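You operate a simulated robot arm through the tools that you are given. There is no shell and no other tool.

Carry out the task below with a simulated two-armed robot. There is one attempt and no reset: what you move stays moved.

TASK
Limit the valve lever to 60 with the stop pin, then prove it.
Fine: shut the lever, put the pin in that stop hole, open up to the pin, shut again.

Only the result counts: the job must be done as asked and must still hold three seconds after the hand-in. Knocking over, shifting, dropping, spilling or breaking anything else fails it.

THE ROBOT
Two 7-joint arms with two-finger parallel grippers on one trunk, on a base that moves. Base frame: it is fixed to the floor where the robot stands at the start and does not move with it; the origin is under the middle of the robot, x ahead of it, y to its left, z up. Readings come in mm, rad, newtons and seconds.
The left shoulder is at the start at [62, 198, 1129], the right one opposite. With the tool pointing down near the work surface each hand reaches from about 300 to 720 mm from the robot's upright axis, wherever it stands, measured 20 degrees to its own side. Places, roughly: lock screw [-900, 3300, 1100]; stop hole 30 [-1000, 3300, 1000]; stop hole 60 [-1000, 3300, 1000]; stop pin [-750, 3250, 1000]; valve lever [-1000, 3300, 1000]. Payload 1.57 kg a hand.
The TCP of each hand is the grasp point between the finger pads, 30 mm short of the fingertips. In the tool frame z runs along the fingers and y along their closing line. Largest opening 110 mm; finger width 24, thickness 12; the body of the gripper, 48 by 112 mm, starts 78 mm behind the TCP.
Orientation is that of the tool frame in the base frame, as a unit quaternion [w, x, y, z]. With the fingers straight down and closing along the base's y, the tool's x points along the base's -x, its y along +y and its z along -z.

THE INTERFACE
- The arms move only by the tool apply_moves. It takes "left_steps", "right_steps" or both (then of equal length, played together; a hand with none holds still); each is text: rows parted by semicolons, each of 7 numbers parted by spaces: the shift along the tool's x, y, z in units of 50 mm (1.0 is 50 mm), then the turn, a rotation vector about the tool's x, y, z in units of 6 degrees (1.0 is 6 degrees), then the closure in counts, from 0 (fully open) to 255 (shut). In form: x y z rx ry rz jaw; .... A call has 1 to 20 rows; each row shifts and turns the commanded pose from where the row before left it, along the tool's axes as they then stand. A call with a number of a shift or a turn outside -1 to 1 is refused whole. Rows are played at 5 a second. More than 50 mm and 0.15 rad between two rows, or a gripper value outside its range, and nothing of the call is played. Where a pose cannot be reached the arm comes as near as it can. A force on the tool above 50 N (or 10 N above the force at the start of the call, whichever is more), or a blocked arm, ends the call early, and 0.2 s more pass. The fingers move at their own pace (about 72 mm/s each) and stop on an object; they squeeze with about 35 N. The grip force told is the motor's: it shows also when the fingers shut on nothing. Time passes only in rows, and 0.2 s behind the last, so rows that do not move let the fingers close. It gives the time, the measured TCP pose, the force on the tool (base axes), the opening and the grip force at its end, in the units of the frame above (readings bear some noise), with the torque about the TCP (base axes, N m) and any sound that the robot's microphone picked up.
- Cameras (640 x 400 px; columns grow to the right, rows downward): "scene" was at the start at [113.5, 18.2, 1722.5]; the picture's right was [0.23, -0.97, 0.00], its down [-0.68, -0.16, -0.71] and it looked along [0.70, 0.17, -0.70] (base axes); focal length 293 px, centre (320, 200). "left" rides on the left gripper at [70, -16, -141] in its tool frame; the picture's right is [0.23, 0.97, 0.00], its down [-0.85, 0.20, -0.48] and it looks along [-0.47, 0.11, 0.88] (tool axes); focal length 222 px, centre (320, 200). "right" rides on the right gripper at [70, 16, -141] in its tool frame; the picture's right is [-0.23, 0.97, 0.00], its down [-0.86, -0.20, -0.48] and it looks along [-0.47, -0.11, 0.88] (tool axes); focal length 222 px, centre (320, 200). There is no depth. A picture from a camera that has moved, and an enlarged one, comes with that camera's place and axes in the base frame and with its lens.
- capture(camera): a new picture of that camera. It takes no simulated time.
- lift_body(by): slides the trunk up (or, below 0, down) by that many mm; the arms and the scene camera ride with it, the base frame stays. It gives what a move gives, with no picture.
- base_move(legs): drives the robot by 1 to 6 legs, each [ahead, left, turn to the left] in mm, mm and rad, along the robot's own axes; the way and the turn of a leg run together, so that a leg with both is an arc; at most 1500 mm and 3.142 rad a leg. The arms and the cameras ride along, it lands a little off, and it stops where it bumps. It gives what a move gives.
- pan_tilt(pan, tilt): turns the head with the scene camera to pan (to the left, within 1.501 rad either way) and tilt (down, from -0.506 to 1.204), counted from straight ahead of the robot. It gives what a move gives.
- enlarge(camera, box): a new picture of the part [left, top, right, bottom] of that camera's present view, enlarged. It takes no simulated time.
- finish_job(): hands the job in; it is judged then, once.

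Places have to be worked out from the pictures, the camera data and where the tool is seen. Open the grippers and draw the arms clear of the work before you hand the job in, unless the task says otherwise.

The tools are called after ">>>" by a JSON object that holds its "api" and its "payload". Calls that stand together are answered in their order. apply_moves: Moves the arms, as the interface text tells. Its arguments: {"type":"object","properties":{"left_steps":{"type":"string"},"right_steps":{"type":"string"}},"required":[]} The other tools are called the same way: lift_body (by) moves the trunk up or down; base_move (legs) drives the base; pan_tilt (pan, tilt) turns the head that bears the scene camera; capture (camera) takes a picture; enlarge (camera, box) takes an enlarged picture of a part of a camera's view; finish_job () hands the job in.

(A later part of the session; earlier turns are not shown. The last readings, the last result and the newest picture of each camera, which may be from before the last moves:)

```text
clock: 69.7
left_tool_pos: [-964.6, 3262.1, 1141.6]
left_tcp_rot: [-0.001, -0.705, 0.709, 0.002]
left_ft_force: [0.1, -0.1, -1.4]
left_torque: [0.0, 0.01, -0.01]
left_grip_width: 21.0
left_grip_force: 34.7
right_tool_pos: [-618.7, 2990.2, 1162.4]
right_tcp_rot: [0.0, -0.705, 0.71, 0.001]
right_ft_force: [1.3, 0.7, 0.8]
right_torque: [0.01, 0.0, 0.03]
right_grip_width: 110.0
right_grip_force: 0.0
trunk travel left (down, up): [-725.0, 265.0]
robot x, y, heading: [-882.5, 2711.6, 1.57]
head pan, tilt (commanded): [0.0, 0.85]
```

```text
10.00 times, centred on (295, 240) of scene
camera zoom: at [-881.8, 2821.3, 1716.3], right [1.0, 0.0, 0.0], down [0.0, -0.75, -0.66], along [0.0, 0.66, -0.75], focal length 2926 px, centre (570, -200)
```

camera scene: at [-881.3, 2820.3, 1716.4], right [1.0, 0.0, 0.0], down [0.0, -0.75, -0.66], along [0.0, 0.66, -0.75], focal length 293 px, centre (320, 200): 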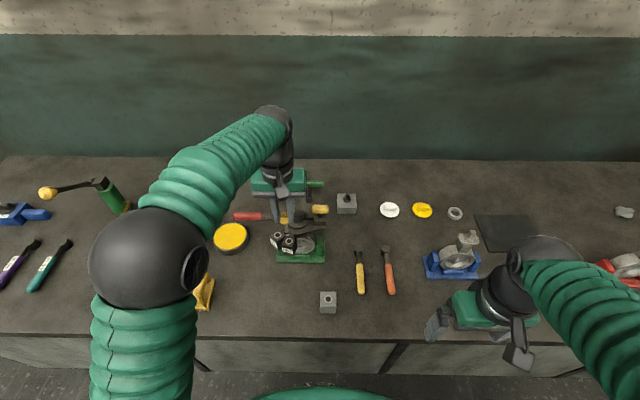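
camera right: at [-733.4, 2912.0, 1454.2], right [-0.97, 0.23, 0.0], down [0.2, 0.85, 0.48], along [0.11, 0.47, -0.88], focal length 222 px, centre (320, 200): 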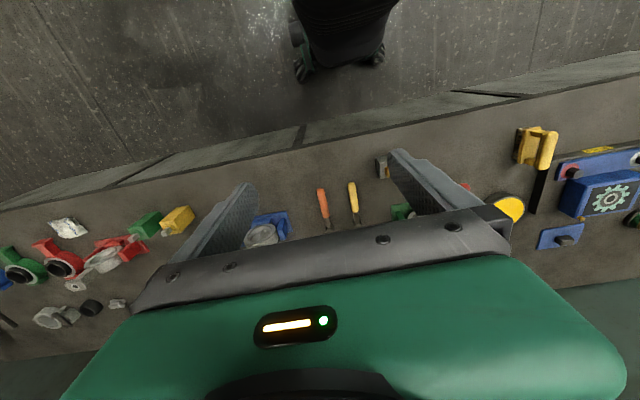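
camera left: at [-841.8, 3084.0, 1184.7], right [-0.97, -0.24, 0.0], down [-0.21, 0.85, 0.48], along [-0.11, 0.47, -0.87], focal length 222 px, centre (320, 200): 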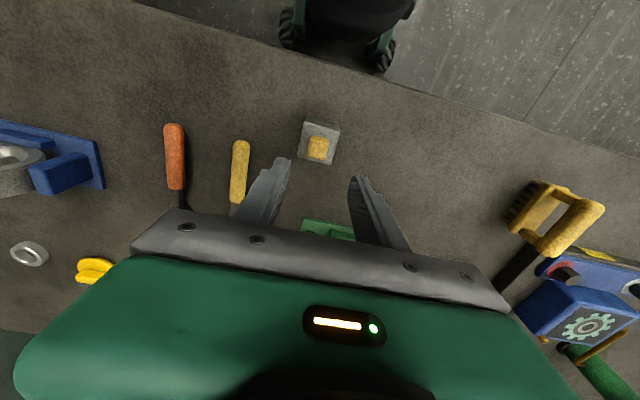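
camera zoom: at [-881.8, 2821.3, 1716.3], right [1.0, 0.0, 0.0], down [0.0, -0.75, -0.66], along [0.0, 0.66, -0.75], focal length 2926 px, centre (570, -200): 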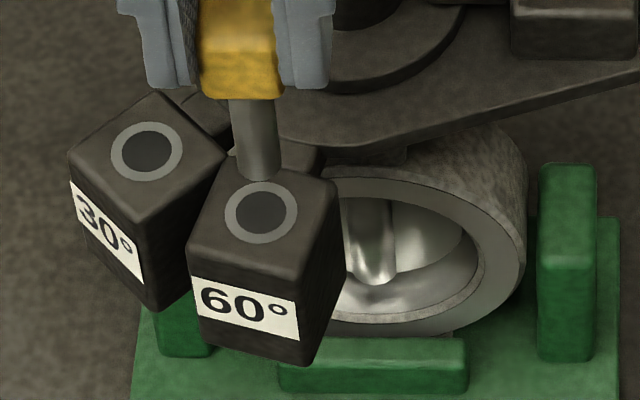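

Both cameras now agree: the pin must go about 1 mm left and 1.4 mm back toward me. I correct and lower until the tip is nearly at the hole mouth, then check.

>>> {"api": "apply_moves", "payload": {"left_steps": "0.028 0.02 0 0 0 0 255; 0 0 0.16 0 0 0 255; 0 0 0.16 0 0 0 255; 0 0 0 0 0 0 255; 0 0 0 0 0 0 255; 0 0 0 0 0 0 255"}}

>>> {"api": "enlarge", "payload": {"camera": "left", "box": [280, 110, 360, 170]}}

>>> {"api": "enlarge", "payload": {"camera": "scene", "box": [275, 225, 315, 257]}}

```text
clock: 71.1
left_tool_pos: [-965.1, 3258.9, 1124.7]
left_tcp_rot: [0.0, -0.705, 0.709, 0.003]
left_ft_force: [-0.7, 0.3, -1.5]
left_torque: [0.04, 0.01, -0.02]
left_grip_width: 21.2
left_grip_force: 35.3
right_tool_pos: [-619.4, 2991.7, 1161.0]
right_tcp_rot: [0.0, -0.705, 0.709, 0.001]
right_ft_force: [0.1, -0.1, 0.9]
right_torque: [0.0, 0.0, 0.0]
right_grip_width: 110.1
right_grip_force: 0.1
trunk travel left (down, up): [-725.0, 265.0]
robot x, y, heading: [-884.2, 2714.0, 1.569]
head pan, tilt (commanded): [0.0, 0.85]
```

```text
6.67 times, centred on (320, 140) of left
camera zoom: at [-946.9, 3190.8, 1265.6], right [-0.98, -0.22, 0.0], down [-0.19, 0.86, 0.48], along [-0.11, 0.47, -0.88], focal length 1481 px, centre (320, 600)
```

zoom: 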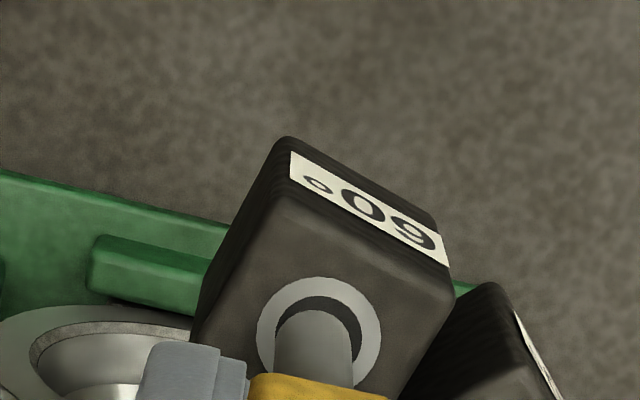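

```text
12.50 times, centred on (295, 241) of scene
camera zoom: at [-881.8, 2821.9, 1716.3], right [1.0, 0.0, 0.0], down [0.0, -0.75, -0.66], along [0.0, 0.66, -0.75], focal length 3657 px, centre (632, -312)
```

zoom: 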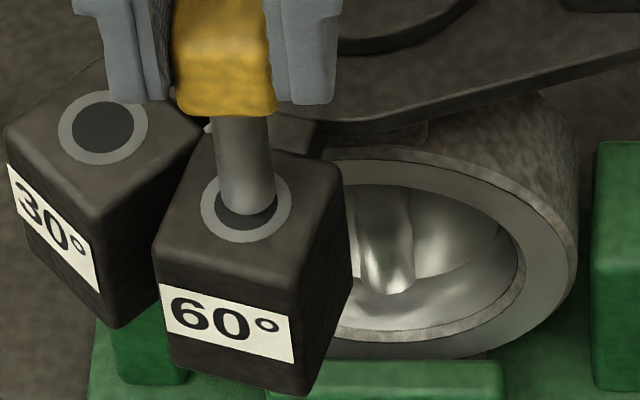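

The tip is about 5 mm above the hole and lined up within 1 mm in both views. I lower it in small steps and watch the force.

>>> {"api": "apply_moves", "payload": {"left_steps": "0 0.008 0.06 0 0 0 255; 0 0 0.06 0 0 0 255; 0 0 0.06 0 0 0 255; 0 0 0.06 0 0 0 255; 0 0 0 0 0 0 255; 0 0 0 0 0 0 255"}}

>>> {"api": "enlarge", "payload": {"camera": "scene", "box": [275, 225, 315, 257]}}

>>> {"api": "enlarge", "payload": {"camera": "left", "box": [280, 110, 360, 170]}}

```text
clock: 72.5
left_tool_pos: [-965.5, 3261.4, 1113.0]
left_tcp_rot: [-0.001, -0.705, 0.709, 0.002]
left_ft_force: [0.5, -0.9, -1.8]
left_torque: [-0.03, 0.01, 0.0]
left_grip_width: 21.2
left_grip_force: 34.6
right_tool_pos: [-619.6, 2990.5, 1160.7]
right_tcp_rot: [-0.001, -0.706, 0.709, 0.001]
right_ft_force: [-0.6, 0.2, -0.2]
right_torque: [0.01, 0.01, 0.0]
right_grip_width: 109.8
right_grip_force: 0.0
trunk travel left (down, up): [-725.0, 265.0]
robot x, y, heading: [-884.5, 2712.2, 1.569]
head pan, tilt (commanded): [0.0, 0.85]
```

```text
12.50 times, centred on (295, 241) of scene
camera zoom: at [-881.8, 2821.6, 1716.3], right [1.0, 0.0, 0.0], down [0.0, -0.75, -0.66], along [0.0, 0.66, -0.75], focal length 3657 px, centre (632, -312)
```

zoom: 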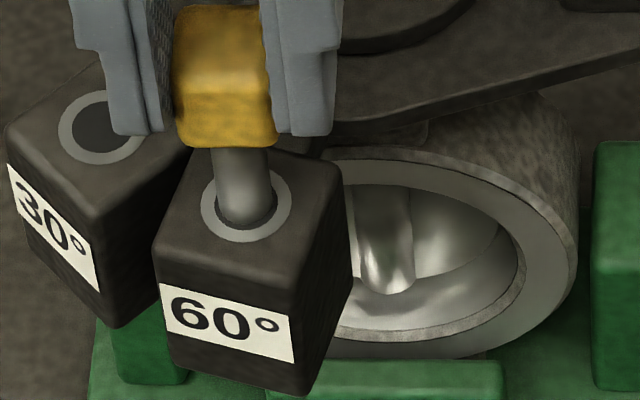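

```text
6.67 times, centred on (320, 140) of left
camera zoom: at [-947.9, 3191.2, 1253.3], right [-0.98, -0.22, 0.0], down [-0.19, 0.86, 0.48], along [-0.11, 0.47, -0.88], focal length 1481 px, centre (320, 600)
```

zoom: 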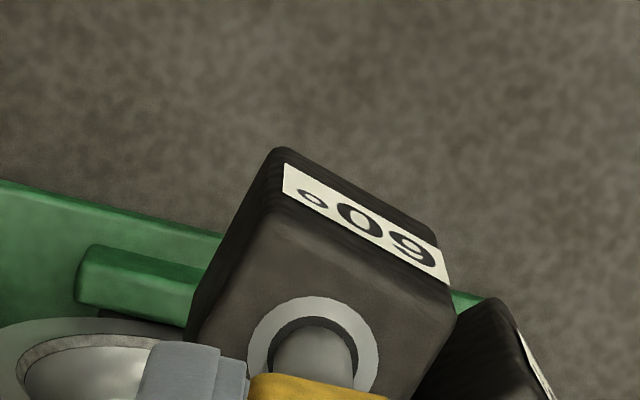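

The tip has entered the 60 hole with no side force. I keep lowering in 4 mm rows.

>>> {"api": "apply_moves", "payload": {"left_steps": "0 0 0.08 0 0 0 255; 0 0 0.08 0 0 0 255; 0 0 0.08 0 0 0 255; 0 0 0.08 0 0 0 255; 0 0 0 0 0 0 255"}}

>>> {"api": "enlarge", "payload": {"camera": "scene", "box": [275, 225, 315, 257]}}

```text
clock: 73.7
left_tool_pos: [-964.8, 3260.4, 1096.4]
left_tcp_rot: [0.0, -0.706, 0.709, 0.002]
left_ft_force: [-0.1, -0.4, -0.7]
left_torque: [-0.01, 0.03, 0.0]
left_grip_width: 21.4
left_grip_force: 34.5
right_tool_pos: [-618.4, 2991.3, 1160.7]
right_tcp_rot: [0.0, -0.705, 0.709, 0.002]
right_ft_force: [0.6, 0.0, -0.2]
right_torque: [-0.01, 0.0, 0.01]
right_grip_width: 109.9
right_grip_force: 0.0
trunk travel left (down, up): [-725.0, 265.0]
robot x, y, heading: [-883.1, 2714.2, 1.566]
head pan, tilt (commanded): [0.0, 0.85]
```

```text
12.50 times, centred on (295, 241) of scene
camera zoom: at [-881.8, 2821.6, 1716.3], right [1.0, 0.0, 0.0], down [0.0, -0.75, -0.66], along [0.0, 0.66, -0.75], focal length 3657 px, centre (632, -312)
```

zoom: 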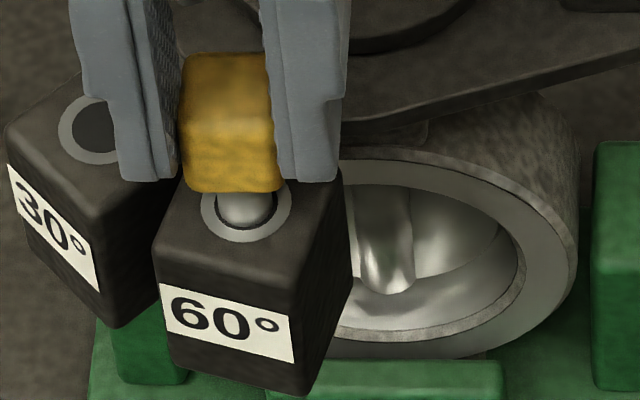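

Clean insertion; about 15 mm remain before the head seats. I continue down 10 mm, then feel for the seat.

>>> {"api": "apply_moves", "payload": {"left_steps": "0 0 0.05 0 0 0 255; 0 0 0.05 0 0 0 255; 0 0 0.05 0 0 0 255; 0 0 0.05 0 0 0 255; 0 0 0 0 0 0 255"}}

>>> {"api": "enlarge", "payload": {"camera": "scene", "box": [275, 225, 315, 257]}}

```text
clock: 74.9
left_tool_pos: [-965.8, 3260.5, 1086.4]
left_tcp_rot: [-0.001, -0.705, 0.709, 0.001]
left_ft_force: [-0.3, 0.1, 0.0]
left_torque: [0.0, 0.01, 0.0]
left_grip_width: 21.2
left_grip_force: 34.1
right_tool_pos: [-619.5, 2991.3, 1161.1]
right_tcp_rot: [0.0, -0.705, 0.709, 0.001]
right_ft_force: [-0.2, -0.1, -0.3]
right_torque: [0.0, 0.01, -0.02]
right_grip_width: 110.0
right_grip_force: 0.0
trunk travel left (down, up): [-725.0, 265.0]
robot x, y, heading: [-887.5, 2713.8, 1.571]
head pan, tilt (commanded): [0.0, 0.85]
```

```text
12.50 times, centred on (295, 241) of scene
camera zoom: at [-881.8, 2821.7, 1716.3], right [1.0, 0.0, 0.0], down [0.0, -0.75, -0.66], along [0.0, 0.66, -0.75], focal length 3657 px, centre (632, -312)
```

zoom: 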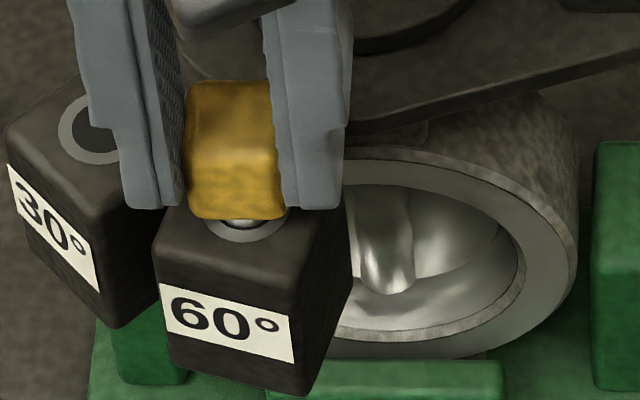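

About 4–5 mm still to go, no force. I step down 1 mm at a time until the head seats.

>>> {"api": "apply_moves", "payload": {"left_steps": "0 0 0.03 0 0 0 255; 0 0 0.03 0 0 0 255; 0 0 0 0 0 0 255"}}

>>> {"api": "apply_moves", "payload": {"left_steps": "0 0 0.025 0 0 0 255; 0 0 0 0 0 0 255; 0 0 0 0 0 0 255"}}

>>> {"api": "enlarge", "payload": {"camera": "scene", "box": [275, 225, 315, 257]}}

```text
clock: 75.7
left_tool_pos: [-965.0, 3259.6, 1082.8]
left_tcp_rot: [0.0, -0.706, 0.708, 0.002]
left_ft_force: [0.1, -0.5, -0.8]
left_torque: [0.01, -0.02, 0.02]
left_grip_width: 21.4
left_grip_force: 34.3
right_tool_pos: [-618.9, 2989.8, 1162.1]
right_tcp_rot: [0.0, -0.705, 0.71, 0.002]
right_ft_force: [-0.5, 0.3, 0.4]
right_torque: [-0.02, 0.02, -0.01]
right_grip_width: 109.9
right_grip_force: 0.1
trunk travel left (down, up): [-725.0, 265.0]
robot x, y, heading: [-882.2, 2712.8, 1.571]
head pan, tilt (commanded): [0.0, 0.85]
```

```text
clock: 76.5
left_tool_pos: [-965.4, 3260.7, 1082.1]
left_tcp_rot: [0.0, -0.705, 0.709, 0.002]
left_ft_force: [0.1, 0.6, -0.6]
left_torque: [0.02, 0.02, 0.02]
left_grip_width: 21.2
left_grip_force: 35.1
right_tool_pos: [-619.5, 2990.7, 1161.7]
right_tcp_rot: [0.0, -0.705, 0.709, 0.001]
right_ft_force: [-0.4, 1.4, 0.3]
right_torque: [0.01, 0.0, 0.0]
right_grip_width: 110.1
right_grip_force: 0.0
trunk travel left (down, up): [-725.0, 265.0]
robot x, y, heading: [-886.4, 2715.5, 1.564]
head pan, tilt (commanded): [0.0, 0.85]
```

```text
12.50 times, centred on (295, 241) of scene
camera zoom: at [-881.8, 2821.6, 1716.3], right [1.0, 0.0, 0.0], down [0.0, -0.75, -0.66], along [0.0, 0.66, -0.75], focal length 3657 px, centre (632, -312)
```

zoom: 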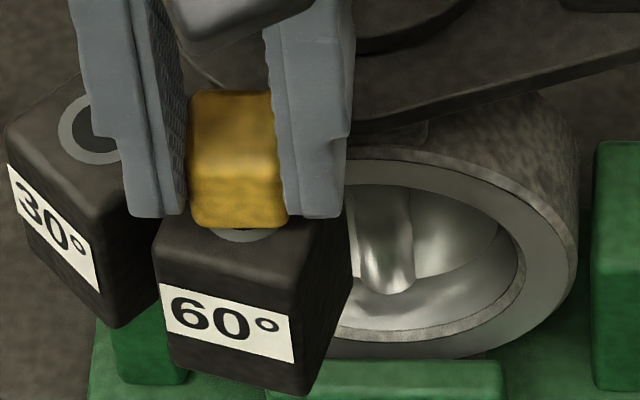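

Still no seating force; continuing down by 1.5 mm steps.

>>> {"api": "apply_moves", "payload": {"left_steps": "0 0 0.03 0 0 0 255; 0 0 0 0 0 0 255"}}

>>> {"api": "apply_moves", "payload": {"left_steps": "0 0 0.03 0 0 0 255; 0 0 0 0 0 0 255"}}

>>> {"api": "enlarge", "payload": {"camera": "scene", "box": [275, 225, 315, 257]}}

```text
clock: 77.1
left_tool_pos: [-965.2, 3260.3, 1079.8]
left_tcp_rot: [0.0, -0.705, 0.709, 0.002]
left_ft_force: [-0.2, 0.6, -1.7]
left_torque: [-0.02, 0.02, -0.01]
left_grip_width: 21.3
left_grip_force: 33.9
right_tool_pos: [-619.3, 2991.0, 1162.1]
right_tcp_rot: [0.0, -0.706, 0.708, 0.001]
right_ft_force: [0.2, 0.1, -0.1]
right_torque: [0.0, -0.03, 0.02]
right_grip_width: 110.0
right_grip_force: 0.2
trunk travel left (down, up): [-725.0, 265.0]
robot x, y, heading: [-881.5, 2713.5, 1.57]
head pan, tilt (commanded): [0.0, 0.85]
```

```text
clock: 77.7
left_tool_pos: [-966.1, 3260.3, 1078.1]
left_tcp_rot: [-0.001, -0.706, 0.709, 0.002]
left_ft_force: [-0.6, -0.2, -1.4]
left_torque: [0.02, 0.02, -0.01]
left_grip_width: 21.0
left_grip_force: 34.9
right_tool_pos: [-618.7, 2990.4, 1161.2]
right_tcp_rot: [-0.001, -0.706, 0.709, 0.001]
right_ft_force: [-0.4, 0.2, 0.0]
right_torque: [0.01, 0.02, 0.01]
right_grip_width: 109.9
right_grip_force: 0.1
trunk travel left (down, up): [-725.0, 265.0]
robot x, y, heading: [-887.0, 2710.9, 1.562]
head pan, tilt (commanded): [0.0, 0.85]
```

```text
12.50 times, centred on (295, 241) of scene
camera zoom: at [-881.8, 2821.7, 1716.3], right [1.0, 0.0, 0.0], down [0.0, -0.75, -0.66], along [0.0, 0.66, -0.75], focal length 3657 px, centre (632, -312)
```

zoom: 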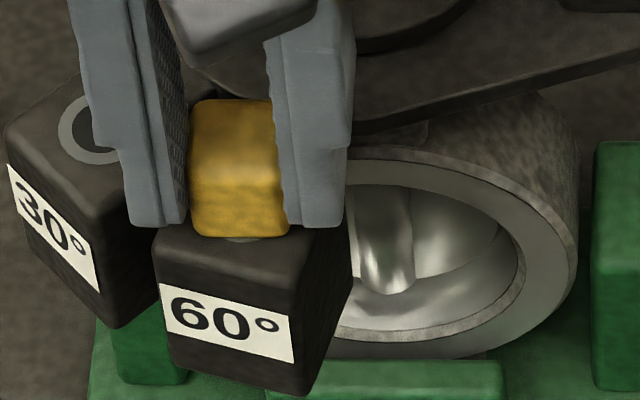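

By the picture roughly 3 mm are left. I continue with small steps.

>>> {"api": "apply_moves", "payload": {"left_steps": "0 0 0.03 0 0 0 255; 0 0 0 0 0 0 255"}}

>>> {"api": "apply_moves", "payload": {"left_steps": "0 0 0.02 0 0 0 255; 0 0 0 0 0 0 255"}}

>>> {"api": "apply_moves", "payload": {"left_steps": "0 0 0.02 0 0 0 255; 0 0 0 0 0 0 255"}}

>>> {"api": "enlarge", "payload": {"camera": "scene", "box": [275, 225, 315, 257]}}

```text
clock: 78.3
left_tool_pos: [-965.7, 3261.3, 1077.1]
left_tcp_rot: [0.0, -0.705, 0.709, 0.002]
left_ft_force: [-0.5, -0.9, 1.5]
left_torque: [-0.03, -0.03, -0.02]
left_grip_width: 21.1
left_grip_force: 34.7
right_tool_pos: [-619.4, 2991.1, 1161.8]
right_tcp_rot: [0.0, -0.706, 0.709, 0.001]
right_ft_force: [-1.2, 0.0, -1.0]
right_torque: [0.01, -0.01, 0.0]
right_grip_width: 109.7
right_grip_force: 0.0
trunk travel left (down, up): [-725.0, 265.0]
robot x, y, heading: [-882.6, 2711.6, 1.565]
head pan, tilt (commanded): [0.0, 0.85]
```

```text
clock: 78.9
left_tool_pos: [-965.9, 3260.6, 1077.0]
left_tcp_rot: [0.0, -0.706, 0.708, 0.002]
left_ft_force: [-1.2, 2.3, 8.6]
left_torque: [0.0, -0.04, -0.02]
left_grip_width: 21.5
left_grip_force: 34.0
right_tool_pos: [-618.5, 2991.2, 1161.0]
right_tcp_rot: [0.001, -0.705, 0.709, 0.002]
right_ft_force: [-0.3, -0.3, 0.8]
right_torque: [-0.01, -0.04, -0.01]
right_grip_width: 109.9
right_grip_force: 0.2
trunk travel left (down, up): [-725.0, 265.0]
robot x, y, heading: [-884.8, 2712.5, 1.565]
head pan, tilt (commanded): [0.0, 0.85]
```

```text
clock: 79.5
left_tool_pos: [-965.1, 3260.1, 1077.4]
left_tcp_rot: [0.002, -0.705, 0.709, 0.004]
left_ft_force: [-1.4, 3.3, 21.5]
left_torque: [0.08, 0.04, -0.06]
left_grip_width: 21.4
left_grip_force: 34.7
right_tool_pos: [-619.1, 2988.7, 1161.5]
right_tcp_rot: [0.001, -0.705, 0.71, 0.001]
right_ft_force: [0.7, 0.5, 0.5]
right_torque: [0.01, 0.02, 0.01]
right_grip_width: 110.0
right_grip_force: 0.0
trunk travel left (down, up): [-725.0, 265.0]
robot x, y, heading: [-883.0, 2709.5, 1.569]
head pan, tilt (commanded): [0.0, 0.85]
```

```text
12.50 times, centred on (295, 241) of scene
camera zoom: at [-882.0, 2818.3, 1716.8], right [1.0, 0.0, 0.0], down [0.0, -0.75, -0.66], along [0.0, 0.66, -0.75], focal length 3657 px, centre (632, -312)
```

zoom: 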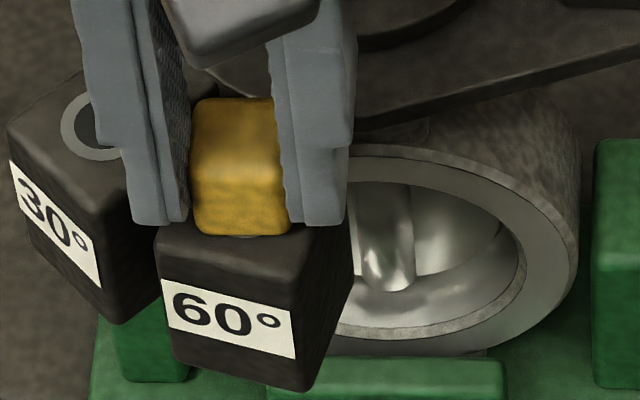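

Seated: 21 N at TCP z ≈ 1077. I take off the pressure (2 mm up), open just to ~28 mm so the fingers don't touch the neighbouring block, and rise straight up.

>>> {"api": "apply_moves", "payload": {"left_steps": "0 0 -0.03 0 0 0 255; 0 0 -0.01 0 0 0 255; 0 0 0 0 0 0 190; 0 0 0 0 0 0 190; 0 0 0 0 0 0 190"}}

>>> {"api": "enlarge", "payload": {"camera": "scene", "box": [275, 225, 315, 257]}}

```text
clock: 80.7
left_tool_pos: [-965.3, 3261.3, 1077.9]
left_tcp_rot: [0.0, -0.705, 0.709, 0.002]
left_ft_force: [0.0, 0.4, 0.3]
left_torque: [0.0, 0.01, -0.04]
left_grip_width: 28.1
left_grip_force: 0.2
right_tool_pos: [-619.2, 2989.7, 1161.8]
right_tcp_rot: [-0.001, -0.705, 0.709, 0.001]
right_ft_force: [0.6, 0.6, 0.1]
right_torque: [-0.04, -0.02, 0.01]
right_grip_width: 110.0
right_grip_force: 0.0
trunk travel left (down, up): [-725.0, 265.0]
robot x, y, heading: [-885.1, 2709.6, 1.569]
head pan, tilt (commanded): [0.0, 0.85]
```

```text
12.50 times, centred on (295, 241) of scene
camera zoom: at [-881.7, 2821.6, 1716.3], right [1.0, 0.0, 0.0], down [0.0, -0.75, -0.66], along [0.0, 0.66, -0.75], focal length 3657 px, centre (632, -312)
```

zoom: 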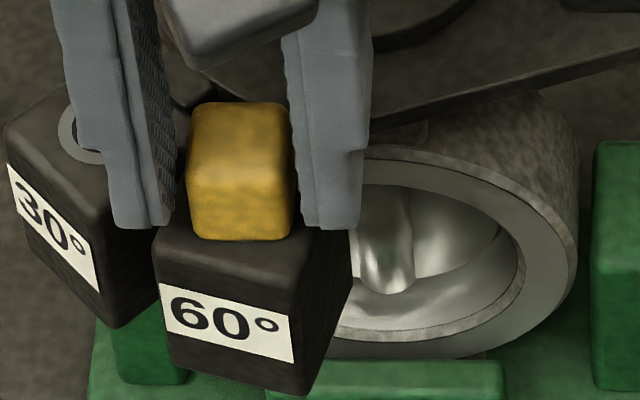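

The pin stands released in hole 60. I rise straight up and check that it stays.

>>> {"api": "apply_moves", "payload": {"left_steps": "0 0 -0.2 0 0 0 190; 0 0 -0.4 0 0 0 190; 0 0 -0.6 0 0 0 190; 0 0 -0.8 0 0 0 190; 0 0 0 0 0 0 190"}}

>>> {"api": "enlarge", "payload": {"camera": "scene", "box": [270, 215, 320, 260]}}

>>> {"api": "enlarge", "payload": {"camera": "left", "box": [240, 90, 400, 210]}}

```text
clock: 81.9
left_tool_pos: [-965.9, 3261.1, 1179.2]
left_tcp_rot: [-0.001, -0.705, 0.709, 0.003]
left_ft_force: [0.1, 0.3, 0.2]
left_torque: [-0.01, -0.01, 0.0]
left_grip_width: 28.1
left_grip_force: 0.0
right_tool_pos: [-619.4, 2991.9, 1161.0]
right_tcp_rot: [0.0, -0.705, 0.709, 0.001]
right_ft_force: [-1.0, 0.5, -0.7]
right_torque: [0.01, -0.02, 0.01]
right_grip_width: 110.1
right_grip_force: 0.0
trunk travel left (down, up): [-725.0, 265.0]
robot x, y, heading: [-880.6, 2714.6, 1.57]
head pan, tilt (commanded): [0.0, 0.85]
```

```text
8.89 times, centred on (295, 238) of scene
camera zoom: at [-881.9, 2821.6, 1716.3], right [1.0, 0.0, 0.0], down [0.0, -0.75, -0.66], along [0.0, 0.66, -0.75], focal length 2601 px, centre (542, -133)
```

zoom: 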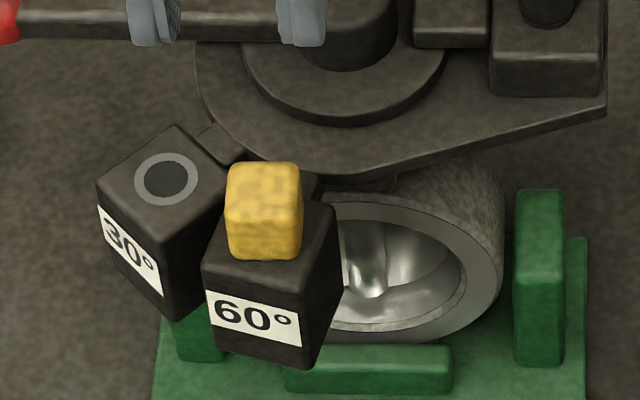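

```text
3.33 times, centred on (320, 150) of left
camera zoom: at [-948.4, 3191.3, 1319.7], right [-0.98, -0.22, 0.0], down [-0.19, 0.86, 0.48], along [-0.11, 0.47, -0.88], focal length 740 px, centre (320, 367)
```

zoom: 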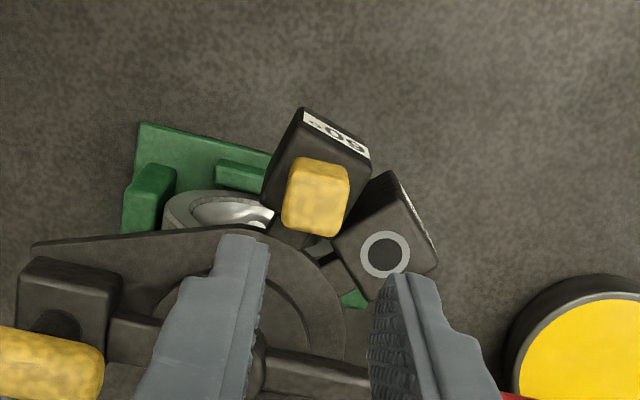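

The pin is properly seated in the 60° hole. Next I shut the jaw and go over the lever to its far side (about [-1068, 3385]) to push it open toward the pin.

>>> {"api": "apply_moves", "payload": {"left_steps": "0 0 -0.3 0 0 0 255; -0.62 0.51 0 0 0 0 255; -0.62 0.51 0 0 0 0 255; -0.62 0.51 0 0 0 0 255; -0.62 0.51 0 0 0 0 255; 0 0 0 0 0 0 255; 0 0 0 0 0 0 255"}}

>>> {"api": "capture", "payload": {"camera": "left"}}

>>> {"api": "enlarge", "payload": {"camera": "scene", "box": [220, 170, 340, 270]}}

```text
clock: 83.5
left_tool_pos: [-1062.8, 3364.2, 1189.2]
left_tcp_rot: [0.0, -0.705, 0.709, 0.002]
left_ft_force: [-0.2, 0.1, 0.2]
left_torque: [0.0, 0.02, 0.02]
left_grip_width: 0.0
left_grip_force: 21.1
left hand out of reach, approached as far as the arm can: row 5
right_tool_pos: [-618.6, 2990.1, 1162.2]
right_tcp_rot: [0.001, -0.705, 0.709, 0.002]
right_ft_force: [0.1, -0.2, -0.2]
right_torque: [-0.03, 0.01, 0.03]
right_grip_width: 109.8
right_grip_force: 0.0
trunk travel left (down, up): [-725.0, 265.0]
robot x, y, heading: [-883.7, 2709.9, 1.568]
head pan, tilt (commanded): [0.0, 0.85]
```

```text
taken
camera left: at [-1045.4, 3295.0, 1330.7], right [-0.98, -0.22, 0.0], down [-0.19, 0.86, 0.48], along [-0.11, 0.47, -0.88], focal length 222 px, centre (320, 200)
```

left: 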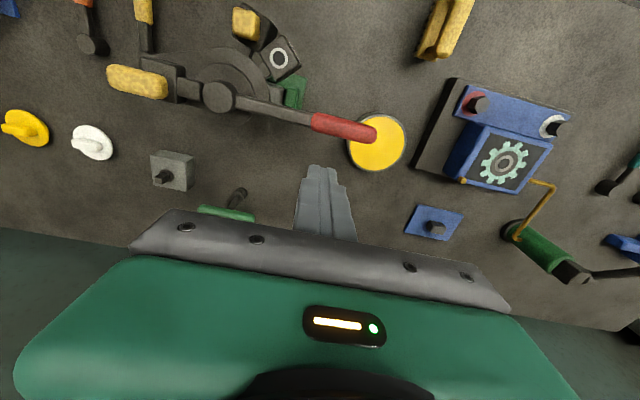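

```text
4.00 times, centred on (280, 220) of scene
camera zoom: at [-881.4, 2821.7, 1716.3], right [1.0, 0.0, 0.0], down [0.0, -0.75, -0.66], along [0.0, 0.66, -0.75], focal length 1170 px, centre (480, 120)
```

zoom: 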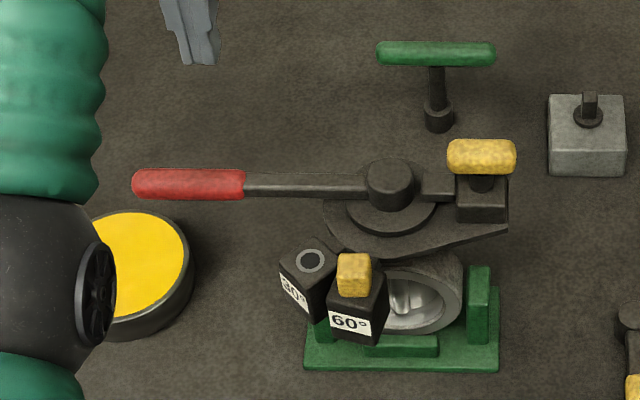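

The pin and lever look right, but the hand hit its reach limit at y 3364. Raising the trunk 100 mm puts the shoulder nearer the working height and extends the reach; then I lower the hand to just above the lever level.

>>> {"api": "lift_body", "payload": {"by": 100}}

>>> {"api": "apply_moves", "payload": {"left_steps": "0 0 0.75 0 0 0 255; 0 0 0.75 0 0 0 255; 0 0 0.75 0 0 0 255; 0 0 0.75 0 0 0 255; 0 0 0 0 0 0 255; 0 0 0 0 0 0 255"}}

>>> {"api": "enlarge", "payload": {"camera": "scene", "box": [220, 180, 340, 290]}}

```text
clock: 84.9
left_tool_pos: [-1064.0, 3366.4, 1289.6]
left_tcp_rot: [0.0, -0.705, 0.709, 0.001]
left_ft_force: [0.2, -0.3, 0.4]
left_torque: [0.02, 0.0, 0.02]
left_grip_width: 0.3
left_grip_force: 20.5
right_tool_pos: [-619.7, 2990.3, 1261.1]
right_tcp_rot: [0.001, -0.705, 0.709, 0.002]
right_ft_force: [0.0, 0.0, -0.3]
right_torque: [-0.01, 0.05, 0.01]
right_grip_width: 110.1
right_grip_force: 0.0
trunk travel left (down, up): [-825.0, 165.0]
robot x, y, heading: [-883.6, 2710.8, 1.572]
head pan, tilt (commanded): [0.0, 0.85]
```

```text
clock: 86.3
left_tool_pos: [-1062.5, 3366.6, 1138.7]
left_tcp_rot: [-0.001, -0.705, 0.709, 0.001]
left_ft_force: [-0.2, -0.4, -0.3]
left_torque: [-0.02, 0.0, 0.0]
left_grip_width: 0.1
left_grip_force: 21.1
right_tool_pos: [-619.7, 2991.2, 1261.6]
right_tcp_rot: [0.0, -0.705, 0.709, 0.001]
right_ft_force: [-0.6, 0.1, 0.3]
right_torque: [0.03, -0.02, -0.03]
right_grip_width: 109.7
right_grip_force: 0.0
trunk travel left (down, up): [-825.0, 165.0]
robot x, y, heading: [-883.1, 2712.1, 1.568]
head pan, tilt (commanded): [0.0, 0.85]
```

```text
3.64 times, centred on (280, 235) of scene
camera zoom: at [-882.3, 2822.1, 1816.3], right [1.0, 0.0, 0.0], down [0.0, -0.75, -0.66], along [0.0, 0.66, -0.75], focal length 1064 px, centre (466, 73)
```

zoom: 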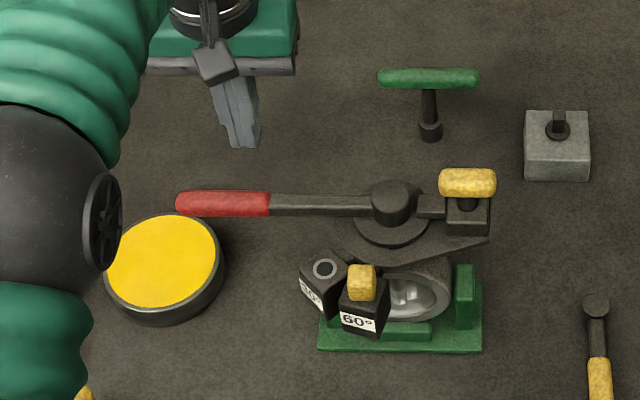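

Tips are above the lever (z ≈ 1109) and reach has grown. I move to y ≈ 3386, x ≈ -1083, and check that it was reached before descending behind the handle.

>>> {"api": "apply_moves", "payload": {"left_steps": "-0.2 0.2 0 0 0 0 255; -0.2 0.2 0 0 0 0 255; 0 0 0 0 0 0 255; 0 0 0 0 0 0 255"}}

>>> {"api": "enlarge", "payload": {"camera": "scene", "box": [220, 180, 340, 290]}}

```text
clock: 87.3
left_tool_pos: [-1082.4, 3385.7, 1141.0]
left_tcp_rot: [0.0, -0.704, 0.71, 0.001]
left_ft_force: [0.3, -0.5, 0.1]
left_torque: [0.02, 0.0, 0.01]
left_grip_width: 0.2
left_grip_force: 21.1
right_tool_pos: [-620.0, 2989.5, 1261.6]
right_tcp_rot: [0.0, -0.705, 0.709, 0.002]
right_ft_force: [-0.2, 0.0, 0.0]
right_torque: [0.03, 0.01, 0.0]
right_grip_width: 110.1
right_grip_force: 0.0
trunk travel left (down, up): [-825.0, 165.0]
robot x, y, heading: [-881.7, 2711.3, 1.571]
head pan, tilt (commanded): [0.0, 0.85]
```

```text
3.64 times, centred on (280, 235) of scene
camera zoom: at [-882.2, 2821.8, 1816.3], right [1.0, 0.0, 0.0], down [0.0, -0.75, -0.66], along [0.0, 0.66, -0.75], focal length 1064 px, centre (466, 73)
```

zoom: 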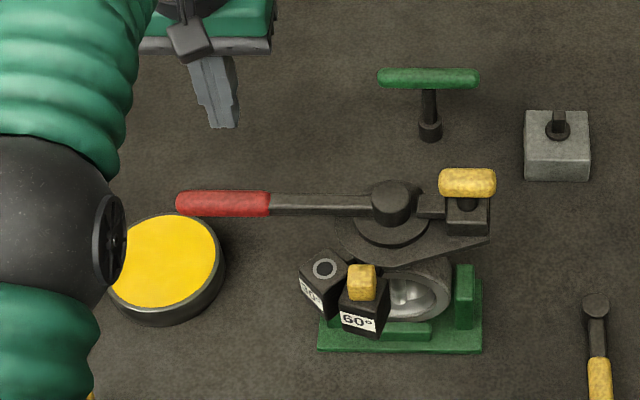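

Reached. The fingers' near face is about 25 mm behind the handle; I descend to handle height.

>>> {"api": "apply_moves", "payload": {"left_steps": "0 0 0.5 0 0 0 255; 0 0 0.5 0 0 0 255; 0 0 0.46 0 0 0 255; 0 0 0 0 0 0 255; 0 0 0 0 0 0 255"}}

>>> {"api": "enlarge", "payload": {"camera": "scene", "box": [220, 180, 340, 290]}}

>>> {"api": "enlarge", "payload": {"camera": "left", "box": [220, 60, 420, 210]}}

```text
clock: 88.5
left_tool_pos: [-1085.4, 3386.3, 1067.0]
left_tcp_rot: [0.0, -0.706, 0.709, 0.002]
left_ft_force: [0.1, -0.4, -0.1]
left_torque: [-0.01, -0.01, 0.01]
left_grip_width: 0.0
left_grip_force: 21.5
right_tool_pos: [-618.4, 2991.9, 1260.9]
right_tcp_rot: [0.001, -0.705, 0.709, 0.0]
right_ft_force: [-0.6, -0.1, -0.5]
right_torque: [0.0, -0.02, -0.01]
right_grip_width: 109.9
right_grip_force: 0.1
trunk travel left (down, up): [-825.0, 165.0]
robot x, y, heading: [-882.9, 2710.2, 1.563]
head pan, tilt (commanded): [0.0, 0.85]
```

```text
3.64 times, centred on (280, 235) of scene
camera zoom: at [-882.5, 2822.2, 1816.3], right [1.0, 0.0, 0.0], down [0.0, -0.75, -0.66], along [0.0, 0.66, -0.75], focal length 1064 px, centre (466, 73)
```

zoom: 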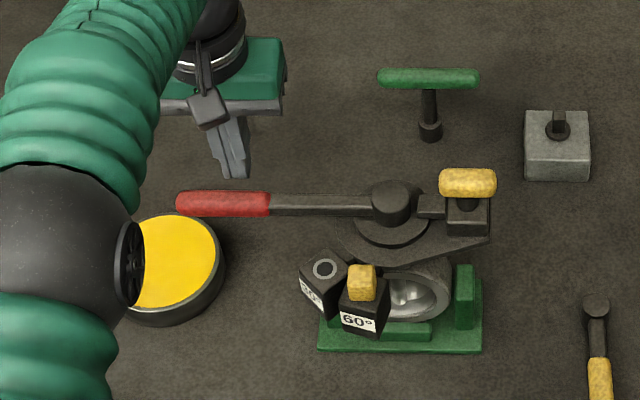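

```text
2.67 times, centred on (320, 135) of left
camera zoom: at [-1066.8, 3316.4, 1208.1], right [-0.98, -0.22, 0.0], down [-0.19, 0.86, 0.48], along [-0.11, 0.47, -0.88], focal length 592 px, centre (320, 373)
```

zoom: 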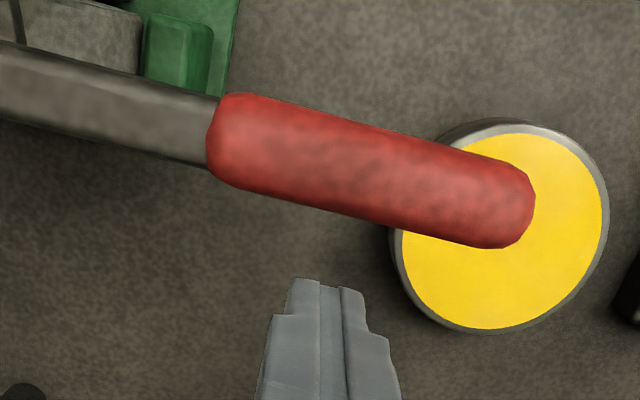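

The fingers are behind the middle of the handle. I push the lever open along the arc, toward me, to about 50° of swing and then check.

>>> {"api": "apply_moves", "payload": {"left_steps": "0.2 0 0 0 0 0 255; 0.2 0 0 0 0 0 255; 0.19 0.025 0 0 0 0 255; 0.19 0.025 0 0 0 0 255; 0.26 0.01 0 0 0 0 255; 0.24 -0.025 0 0 0 0 255; 0.24 -0.025 0 0 0 0 255; 0.24 -0.065 0 0 0 0 255; 0.24 -0.065 0 0 0 0 255; 0.225 -0.105 0 0 0 0 255; 0.225 -0.105 0 0 0 0 255; 0 0 0 0 0 0 255"}}

>>> {"api": "enlarge", "payload": {"camera": "scene", "box": [220, 180, 340, 290]}}

>>> {"api": "capture", "payload": {"camera": "left"}}

```text
clock: 91.1
left_tool_pos: [-1069.6, 3262.1, 1065.6]
left_tcp_rot: [-0.002, -0.705, 0.709, 0.001]
left_ft_force: [0.0, 0.9, 0.9]
left_torque: [-0.03, -0.01, 0.02]
left_grip_width: 0.0
left_grip_force: 21.3
right_tool_pos: [-619.1, 2990.8, 1261.6]
right_tcp_rot: [-0.001, -0.706, 0.708, 0.002]
right_ft_force: [0.1, 0.6, -0.8]
right_torque: [-0.01, 0.05, -0.01]
right_grip_width: 110.1
right_grip_force: 0.1
trunk travel left (down, up): [-825.0, 165.0]
robot x, y, heading: [-882.3, 2709.9, 1.566]
head pan, tilt (commanded): [0.0, 0.85]
```

```text
3.64 times, centred on (280, 235) of scene
camera zoom: at [-882.4, 2822.2, 1816.3], right [1.0, 0.0, 0.0], down [0.0, -0.75, -0.66], along [0.0, 0.66, -0.75], focal length 1064 px, centre (466, 73)
```

zoom: 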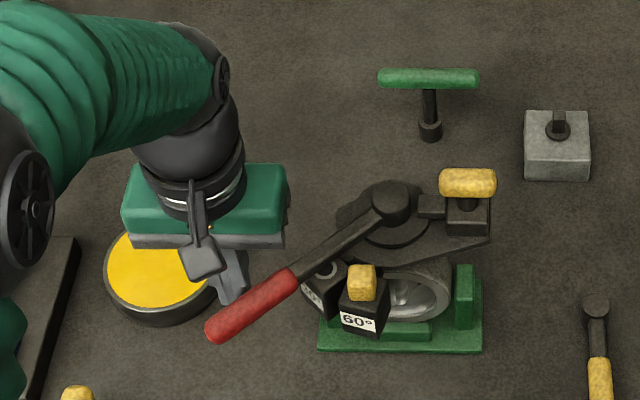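

```text
taken
camera left: at [-1051.3, 3192.3, 1207.1], right [-0.98, -0.22, 0.0], down [-0.19, 0.86, 0.48], along [-0.11, 0.47, -0.88], focal length 222 px, centre (320, 200)
```

left: 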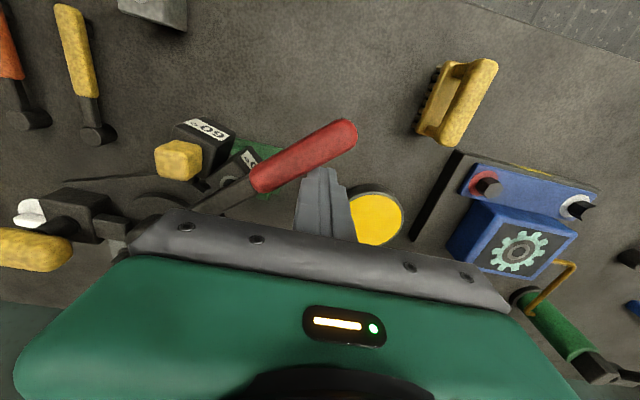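

The lever swings easily. I go on in ~6 mm rows and look closely at the gap between lever and pin head.

>>> {"api": "apply_moves", "payload": {"left_steps": "0.095 -0.078 0 0 0 0 255; 0.095 -0.078 0 0 0 0 255; 0.095 -0.078 0 0 0 0 255; 0.095 -0.078 0 0 0 0 255; 0 0 0 0 0 0 255"}}

>>> {"api": "enlarge", "payload": {"camera": "scene", "box": [250, 210, 320, 280]}}

>>> {"api": "enlarge", "payload": {"camera": "left", "box": [130, 80, 370, 240]}}

```text
clock: 92.3
left_tool_pos: [-1051.6, 3241.8, 1064.9]
left_tcp_rot: [0.001, -0.705, 0.709, 0.001]
left_ft_force: [-0.7, 1.3, -1.0]
left_torque: [0.03, 0.01, 0.03]
left_grip_width: 0.2
left_grip_force: 21.3
right_tool_pos: [-619.7, 2990.6, 1261.7]
right_tcp_rot: [0.0, -0.704, 0.71, 0.001]
right_ft_force: [-0.4, 0.1, 1.2]
right_torque: [-0.02, -0.01, 0.0]
right_grip_width: 109.9
right_grip_force: 0.0
trunk travel left (down, up): [-825.0, 165.0]
robot x, y, heading: [-883.2, 2711.3, 1.564]
head pan, tilt (commanded): [0.0, 0.85]
```

```text
5.71 times, centred on (285, 245) of scene
camera zoom: at [-882.6, 2822.6, 1816.3], right [1.0, 0.0, 0.0], down [0.0, -0.75, -0.66], along [0.0, 0.66, -0.75], focal length 1672 px, centre (520, -57)
```

zoom: 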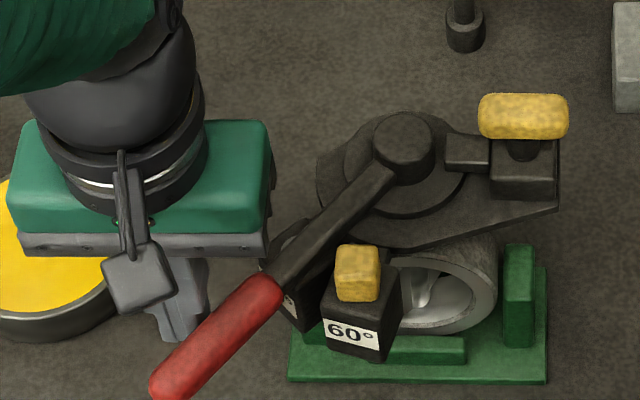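

```text
2.50 times, centred on (250, 160) of left
camera zoom: at [-1035.1, 3172.9, 1206.9], right [-0.98, -0.22, 0.0], down [-0.19, 0.86, 0.48], along [-0.11, 0.47, -0.88], focal length 555 px, centre (495, 300)
```

zoom: 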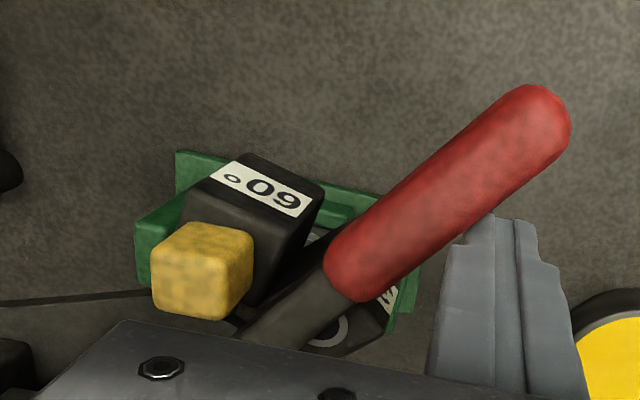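

About 10 mm of gap remain between lever and pin head. I approach in 3 mm rows.

>>> {"api": "apply_moves", "payload": {"left_steps": "0.042 -0.043 0 0 0 0 255; 0.042 -0.043 0 0 0 0 255; 0.042 -0.043 0 0 0 0 255; 0.042 -0.043 0 0 0 0 255; 0 0 0 0 0 0 255"}}

>>> {"api": "enlarge", "payload": {"camera": "scene", "box": [265, 220, 315, 270]}}

```text
clock: 93.5
left_tool_pos: [-1043.6, 3235.6, 1064.6]
left_tcp_rot: [0.0, -0.705, 0.709, 0.001]
left_ft_force: [-0.7, 2.5, 0.2]
left_torque: [0.0, -0.03, 0.03]
left_grip_width: 0.0
left_grip_force: 21.3
right_tool_pos: [-619.4, 2990.8, 1260.8]
right_tcp_rot: [0.0, -0.705, 0.709, 0.001]
right_ft_force: [0.7, -0.8, 0.7]
right_torque: [-0.02, 0.02, 0.03]
right_grip_width: 109.9
right_grip_force: 0.0
trunk travel left (down, up): [-825.0, 165.0]
robot x, y, heading: [-883.4, 2711.6, 1.57]
head pan, tilt (commanded): [0.0, 0.85]
```

```text
8.00 times, centred on (290, 245) of scene
camera zoom: at [-882.5, 2822.5, 1816.3], right [1.0, 0.0, 0.0], down [0.0, -0.75, -0.66], along [0.0, 0.66, -0.75], focal length 2341 px, centre (560, -160)
```

zoom: 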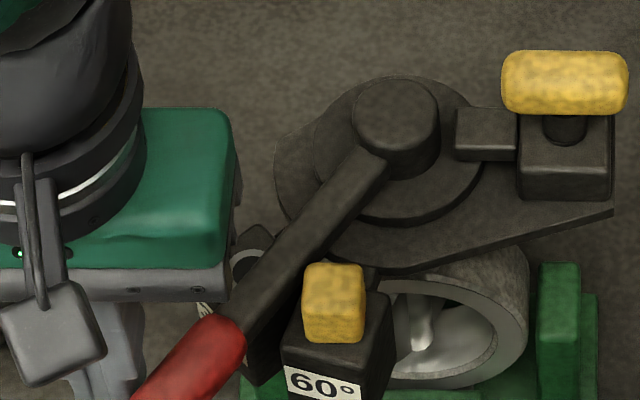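

The lever is now almost touching the pin head. Steps of 1.5 mm, watching the force for contact.

>>> {"api": "apply_moves", "payload": {"left_steps": "0.021 -0.021 0 0 0 0 255; 0.021 -0.021 0 0 0 0 255; 0 0 0 0 0 0 255"}}

>>> {"api": "apply_moves", "payload": {"left_steps": "0.021 -0.021 0 0 0 0 255; 0.021 -0.021 0 0 0 0 255; 0 0 0 0 0 0 255"}}

>>> {"api": "enlarge", "payload": {"camera": "scene", "box": [265, 220, 315, 270]}}

```text
clock: 94.3
left_tool_pos: [-1043.3, 3232.6, 1064.8]
left_tcp_rot: [0.0, -0.706, 0.709, 0.002]
left_ft_force: [-1.2, 5.3, 0.6]
left_torque: [-0.02, 0.01, 0.03]
left_grip_width: 0.0
left_grip_force: 22.0
right_tool_pos: [-620.6, 2990.5, 1261.6]
right_tcp_rot: [0.0, -0.705, 0.709, 0.0]
right_ft_force: [0.2, -0.1, 0.1]
right_torque: [0.02, 0.04, -0.01]
right_grip_width: 109.9
right_grip_force: 0.2
trunk travel left (down, up): [-825.0, 165.0]
robot x, y, heading: [-884.7, 2714.0, 1.572]
head pan, tilt (commanded): [0.0, 0.85]
```

```text
clock: 95.1
left_tool_pos: [-1042.0, 3233.2, 1064.2]
left_tcp_rot: [0.0, -0.706, 0.709, 0.001]
left_ft_force: [-6.3, 11.2, 1.3]
left_torque: [0.03, -0.02, 0.06]
left_grip_width: 0.1
left_grip_force: 22.0
right_tool_pos: [-621.2, 2992.0, 1260.1]
right_tcp_rot: [0.0, -0.705, 0.709, 0.0]
right_ft_force: [0.4, 0.1, 0.9]
right_torque: [-0.02, 0.0, 0.01]
right_grip_width: 109.7
right_grip_force: 0.0
trunk travel left (down, up): [-825.0, 165.0]
robot x, y, heading: [-885.3, 2709.7, 1.566]
head pan, tilt (commanded): [0.0, 0.85]
```

```text
8.00 times, centred on (290, 245) of scene
camera zoom: at [-885.0, 2825.9, 1816.1], right [1.0, 0.0, 0.0], down [0.0, -0.75, -0.66], along [0.0, 0.66, -0.75], focal length 2341 px, centre (560, -160)
```

zoom: 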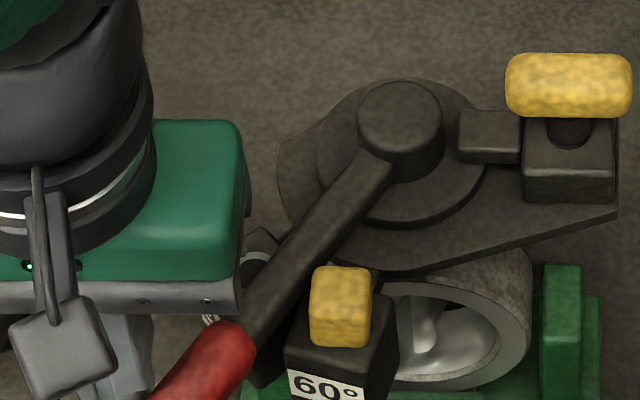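

Contact: 13 N and the hand stopped moving, with the reaction direction matching the lever resting on the pin; the lever reads about 33° from the fore-aft line, i.e. ≈ 59–60° open. I back off and rise, then verify the picture.

>>> {"api": "apply_moves", "payload": {"left_steps": "0 0 0 0 0 0 255; -0.1 0.1 0 0 0 0 255; -0.25 0.25 0 0 0 0 255; 0 0 -0.9 0 0 0 255; 0 0 -0.95 0 0 0 255; 0 0 -0.3 0 0 0 255; 0 0 0 0 0 0 255"}}

>>> {"api": "enlarge", "payload": {"camera": "scene", "box": [255, 215, 325, 285]}}

>>> {"api": "enlarge", "payload": {"camera": "left", "box": [120, 80, 360, 240]}}

```text
clock: 96.7
left_tool_pos: [-1057.1, 3248.4, 1175.0]
left_tcp_rot: [-0.001, -0.705, 0.709, 0.002]
left_ft_force: [-0.6, 0.1, -0.4]
left_torque: [-0.01, 0.0, 0.0]
left_grip_width: 0.1
left_grip_force: 21.9
right_tool_pos: [-618.8, 2992.3, 1260.4]
right_tcp_rot: [0.0, -0.706, 0.709, 0.001]
right_ft_force: [0.0, 0.5, 0.2]
right_torque: [0.01, -0.01, 0.02]
right_grip_width: 110.1
right_grip_force: 0.0
trunk travel left (down, up): [-825.0, 165.0]
robot x, y, heading: [-884.0, 2715.3, 1.56]
head pan, tilt (commanded): [0.0, 0.85]
```

```text
5.71 times, centred on (290, 250) of scene
camera zoom: at [-881.9, 2823.9, 1816.1], right [1.0, 0.0, 0.0], down [0.0, -0.75, -0.66], along [0.0, 0.66, -0.75], focal length 1672 px, centre (491, -86)
```

zoom: 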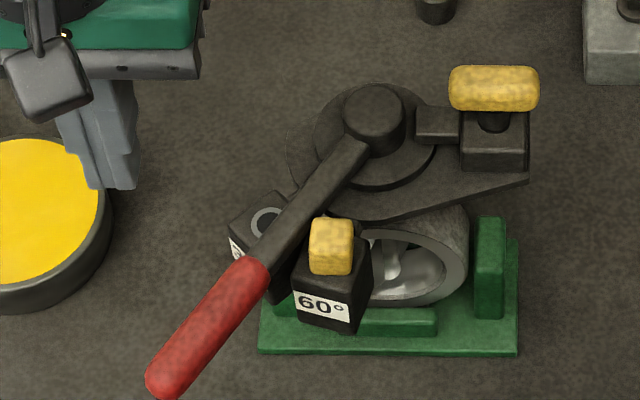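

```text
2.50 times, centred on (240, 160) of left
camera zoom: at [-1038.7, 3179.1, 1316.1], right [-0.98, -0.22, 0.0], down [-0.19, 0.86, 0.48], along [-0.11, 0.47, -0.88], focal length 555 px, centre (520, 300)
```

zoom: 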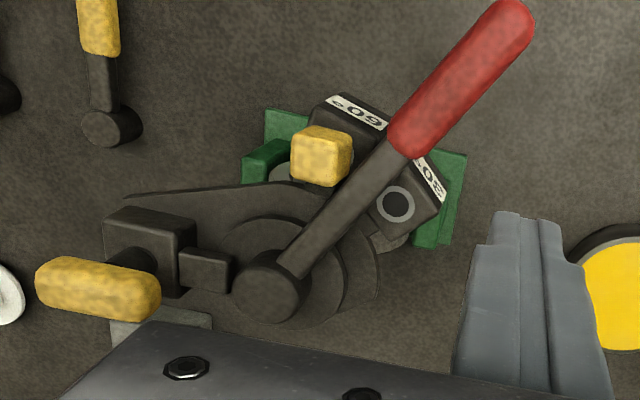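

The lever rests against the pin head at about 58–60° open and the pin is upright. I now cross over to the lever's near side (about [-975, 3187]) and come down to push it shut again.

>>> {"api": "apply_moves", "payload": {"left_steps": "0.41 -0.55 0 0 0 0 255; 0.41 -0.55 0 0 0 0 255; 0.41 -0.55 0 0 0 0 255; 0 0 0 0 0 0 255; 0 0 0.7 0 0 0 255; 0 0 0 0 0 0 255"}}

>>> {"api": "enlarge", "payload": {"camera": "left", "box": [200, 90, 440, 240]}}

>>> {"api": "enlarge", "payload": {"camera": "scene", "box": [245, 205, 335, 295]}}

```text
clock: 98.1
left_tool_pos: [-975.8, 3187.0, 1135.9]
left_tcp_rot: [-0.001, -0.705, 0.709, 0.002]
left_ft_force: [-0.9, 0.2, -0.4]
left_torque: [0.0, -0.02, 0.02]
left_grip_width: 0.0
left_grip_force: 21.4
right_tool_pos: [-620.0, 2991.7, 1261.2]
right_tcp_rot: [0.0, -0.705, 0.709, 0.001]
right_ft_force: [0.3, -0.6, -0.9]
right_torque: [0.0, 0.02, 0.0]
right_grip_width: 109.7
right_grip_force: 0.1
trunk travel left (down, up): [-825.0, 165.0]
robot x, y, heading: [-882.9, 2714.1, 1.563]
head pan, tilt (commanded): [0.0, 0.85]
```

```text
2.67 times, centred on (320, 165) of left
camera zoom: at [-958.4, 3115.3, 1277.8], right [-0.98, -0.22, 0.0], down [-0.19, 0.86, 0.48], along [-0.11, 0.47, -0.88], focal length 592 px, centre (320, 293)
```

zoom: 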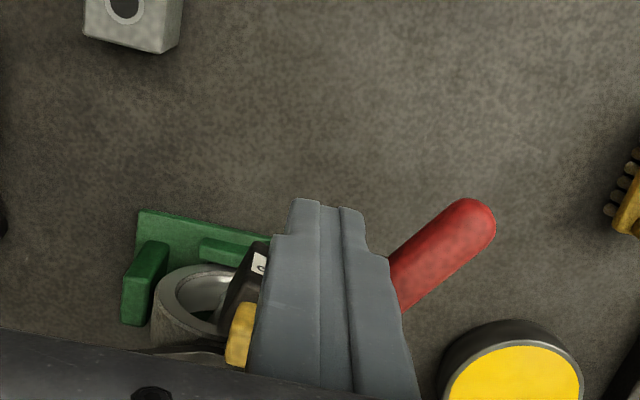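

```text
4.44 times, centred on (290, 250) of scene
camera zoom: at [-882.3, 2822.0, 1816.3], right [1.0, 0.0, 0.0], down [0.0, -0.75, -0.66], along [0.0, 0.66, -0.75], focal length 1300 px, centre (453, -22)
```

zoom: 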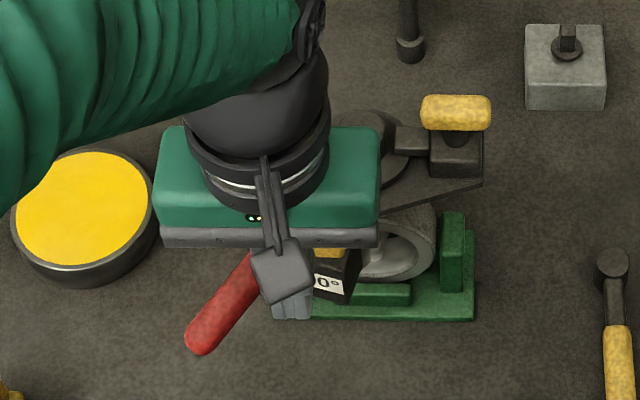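

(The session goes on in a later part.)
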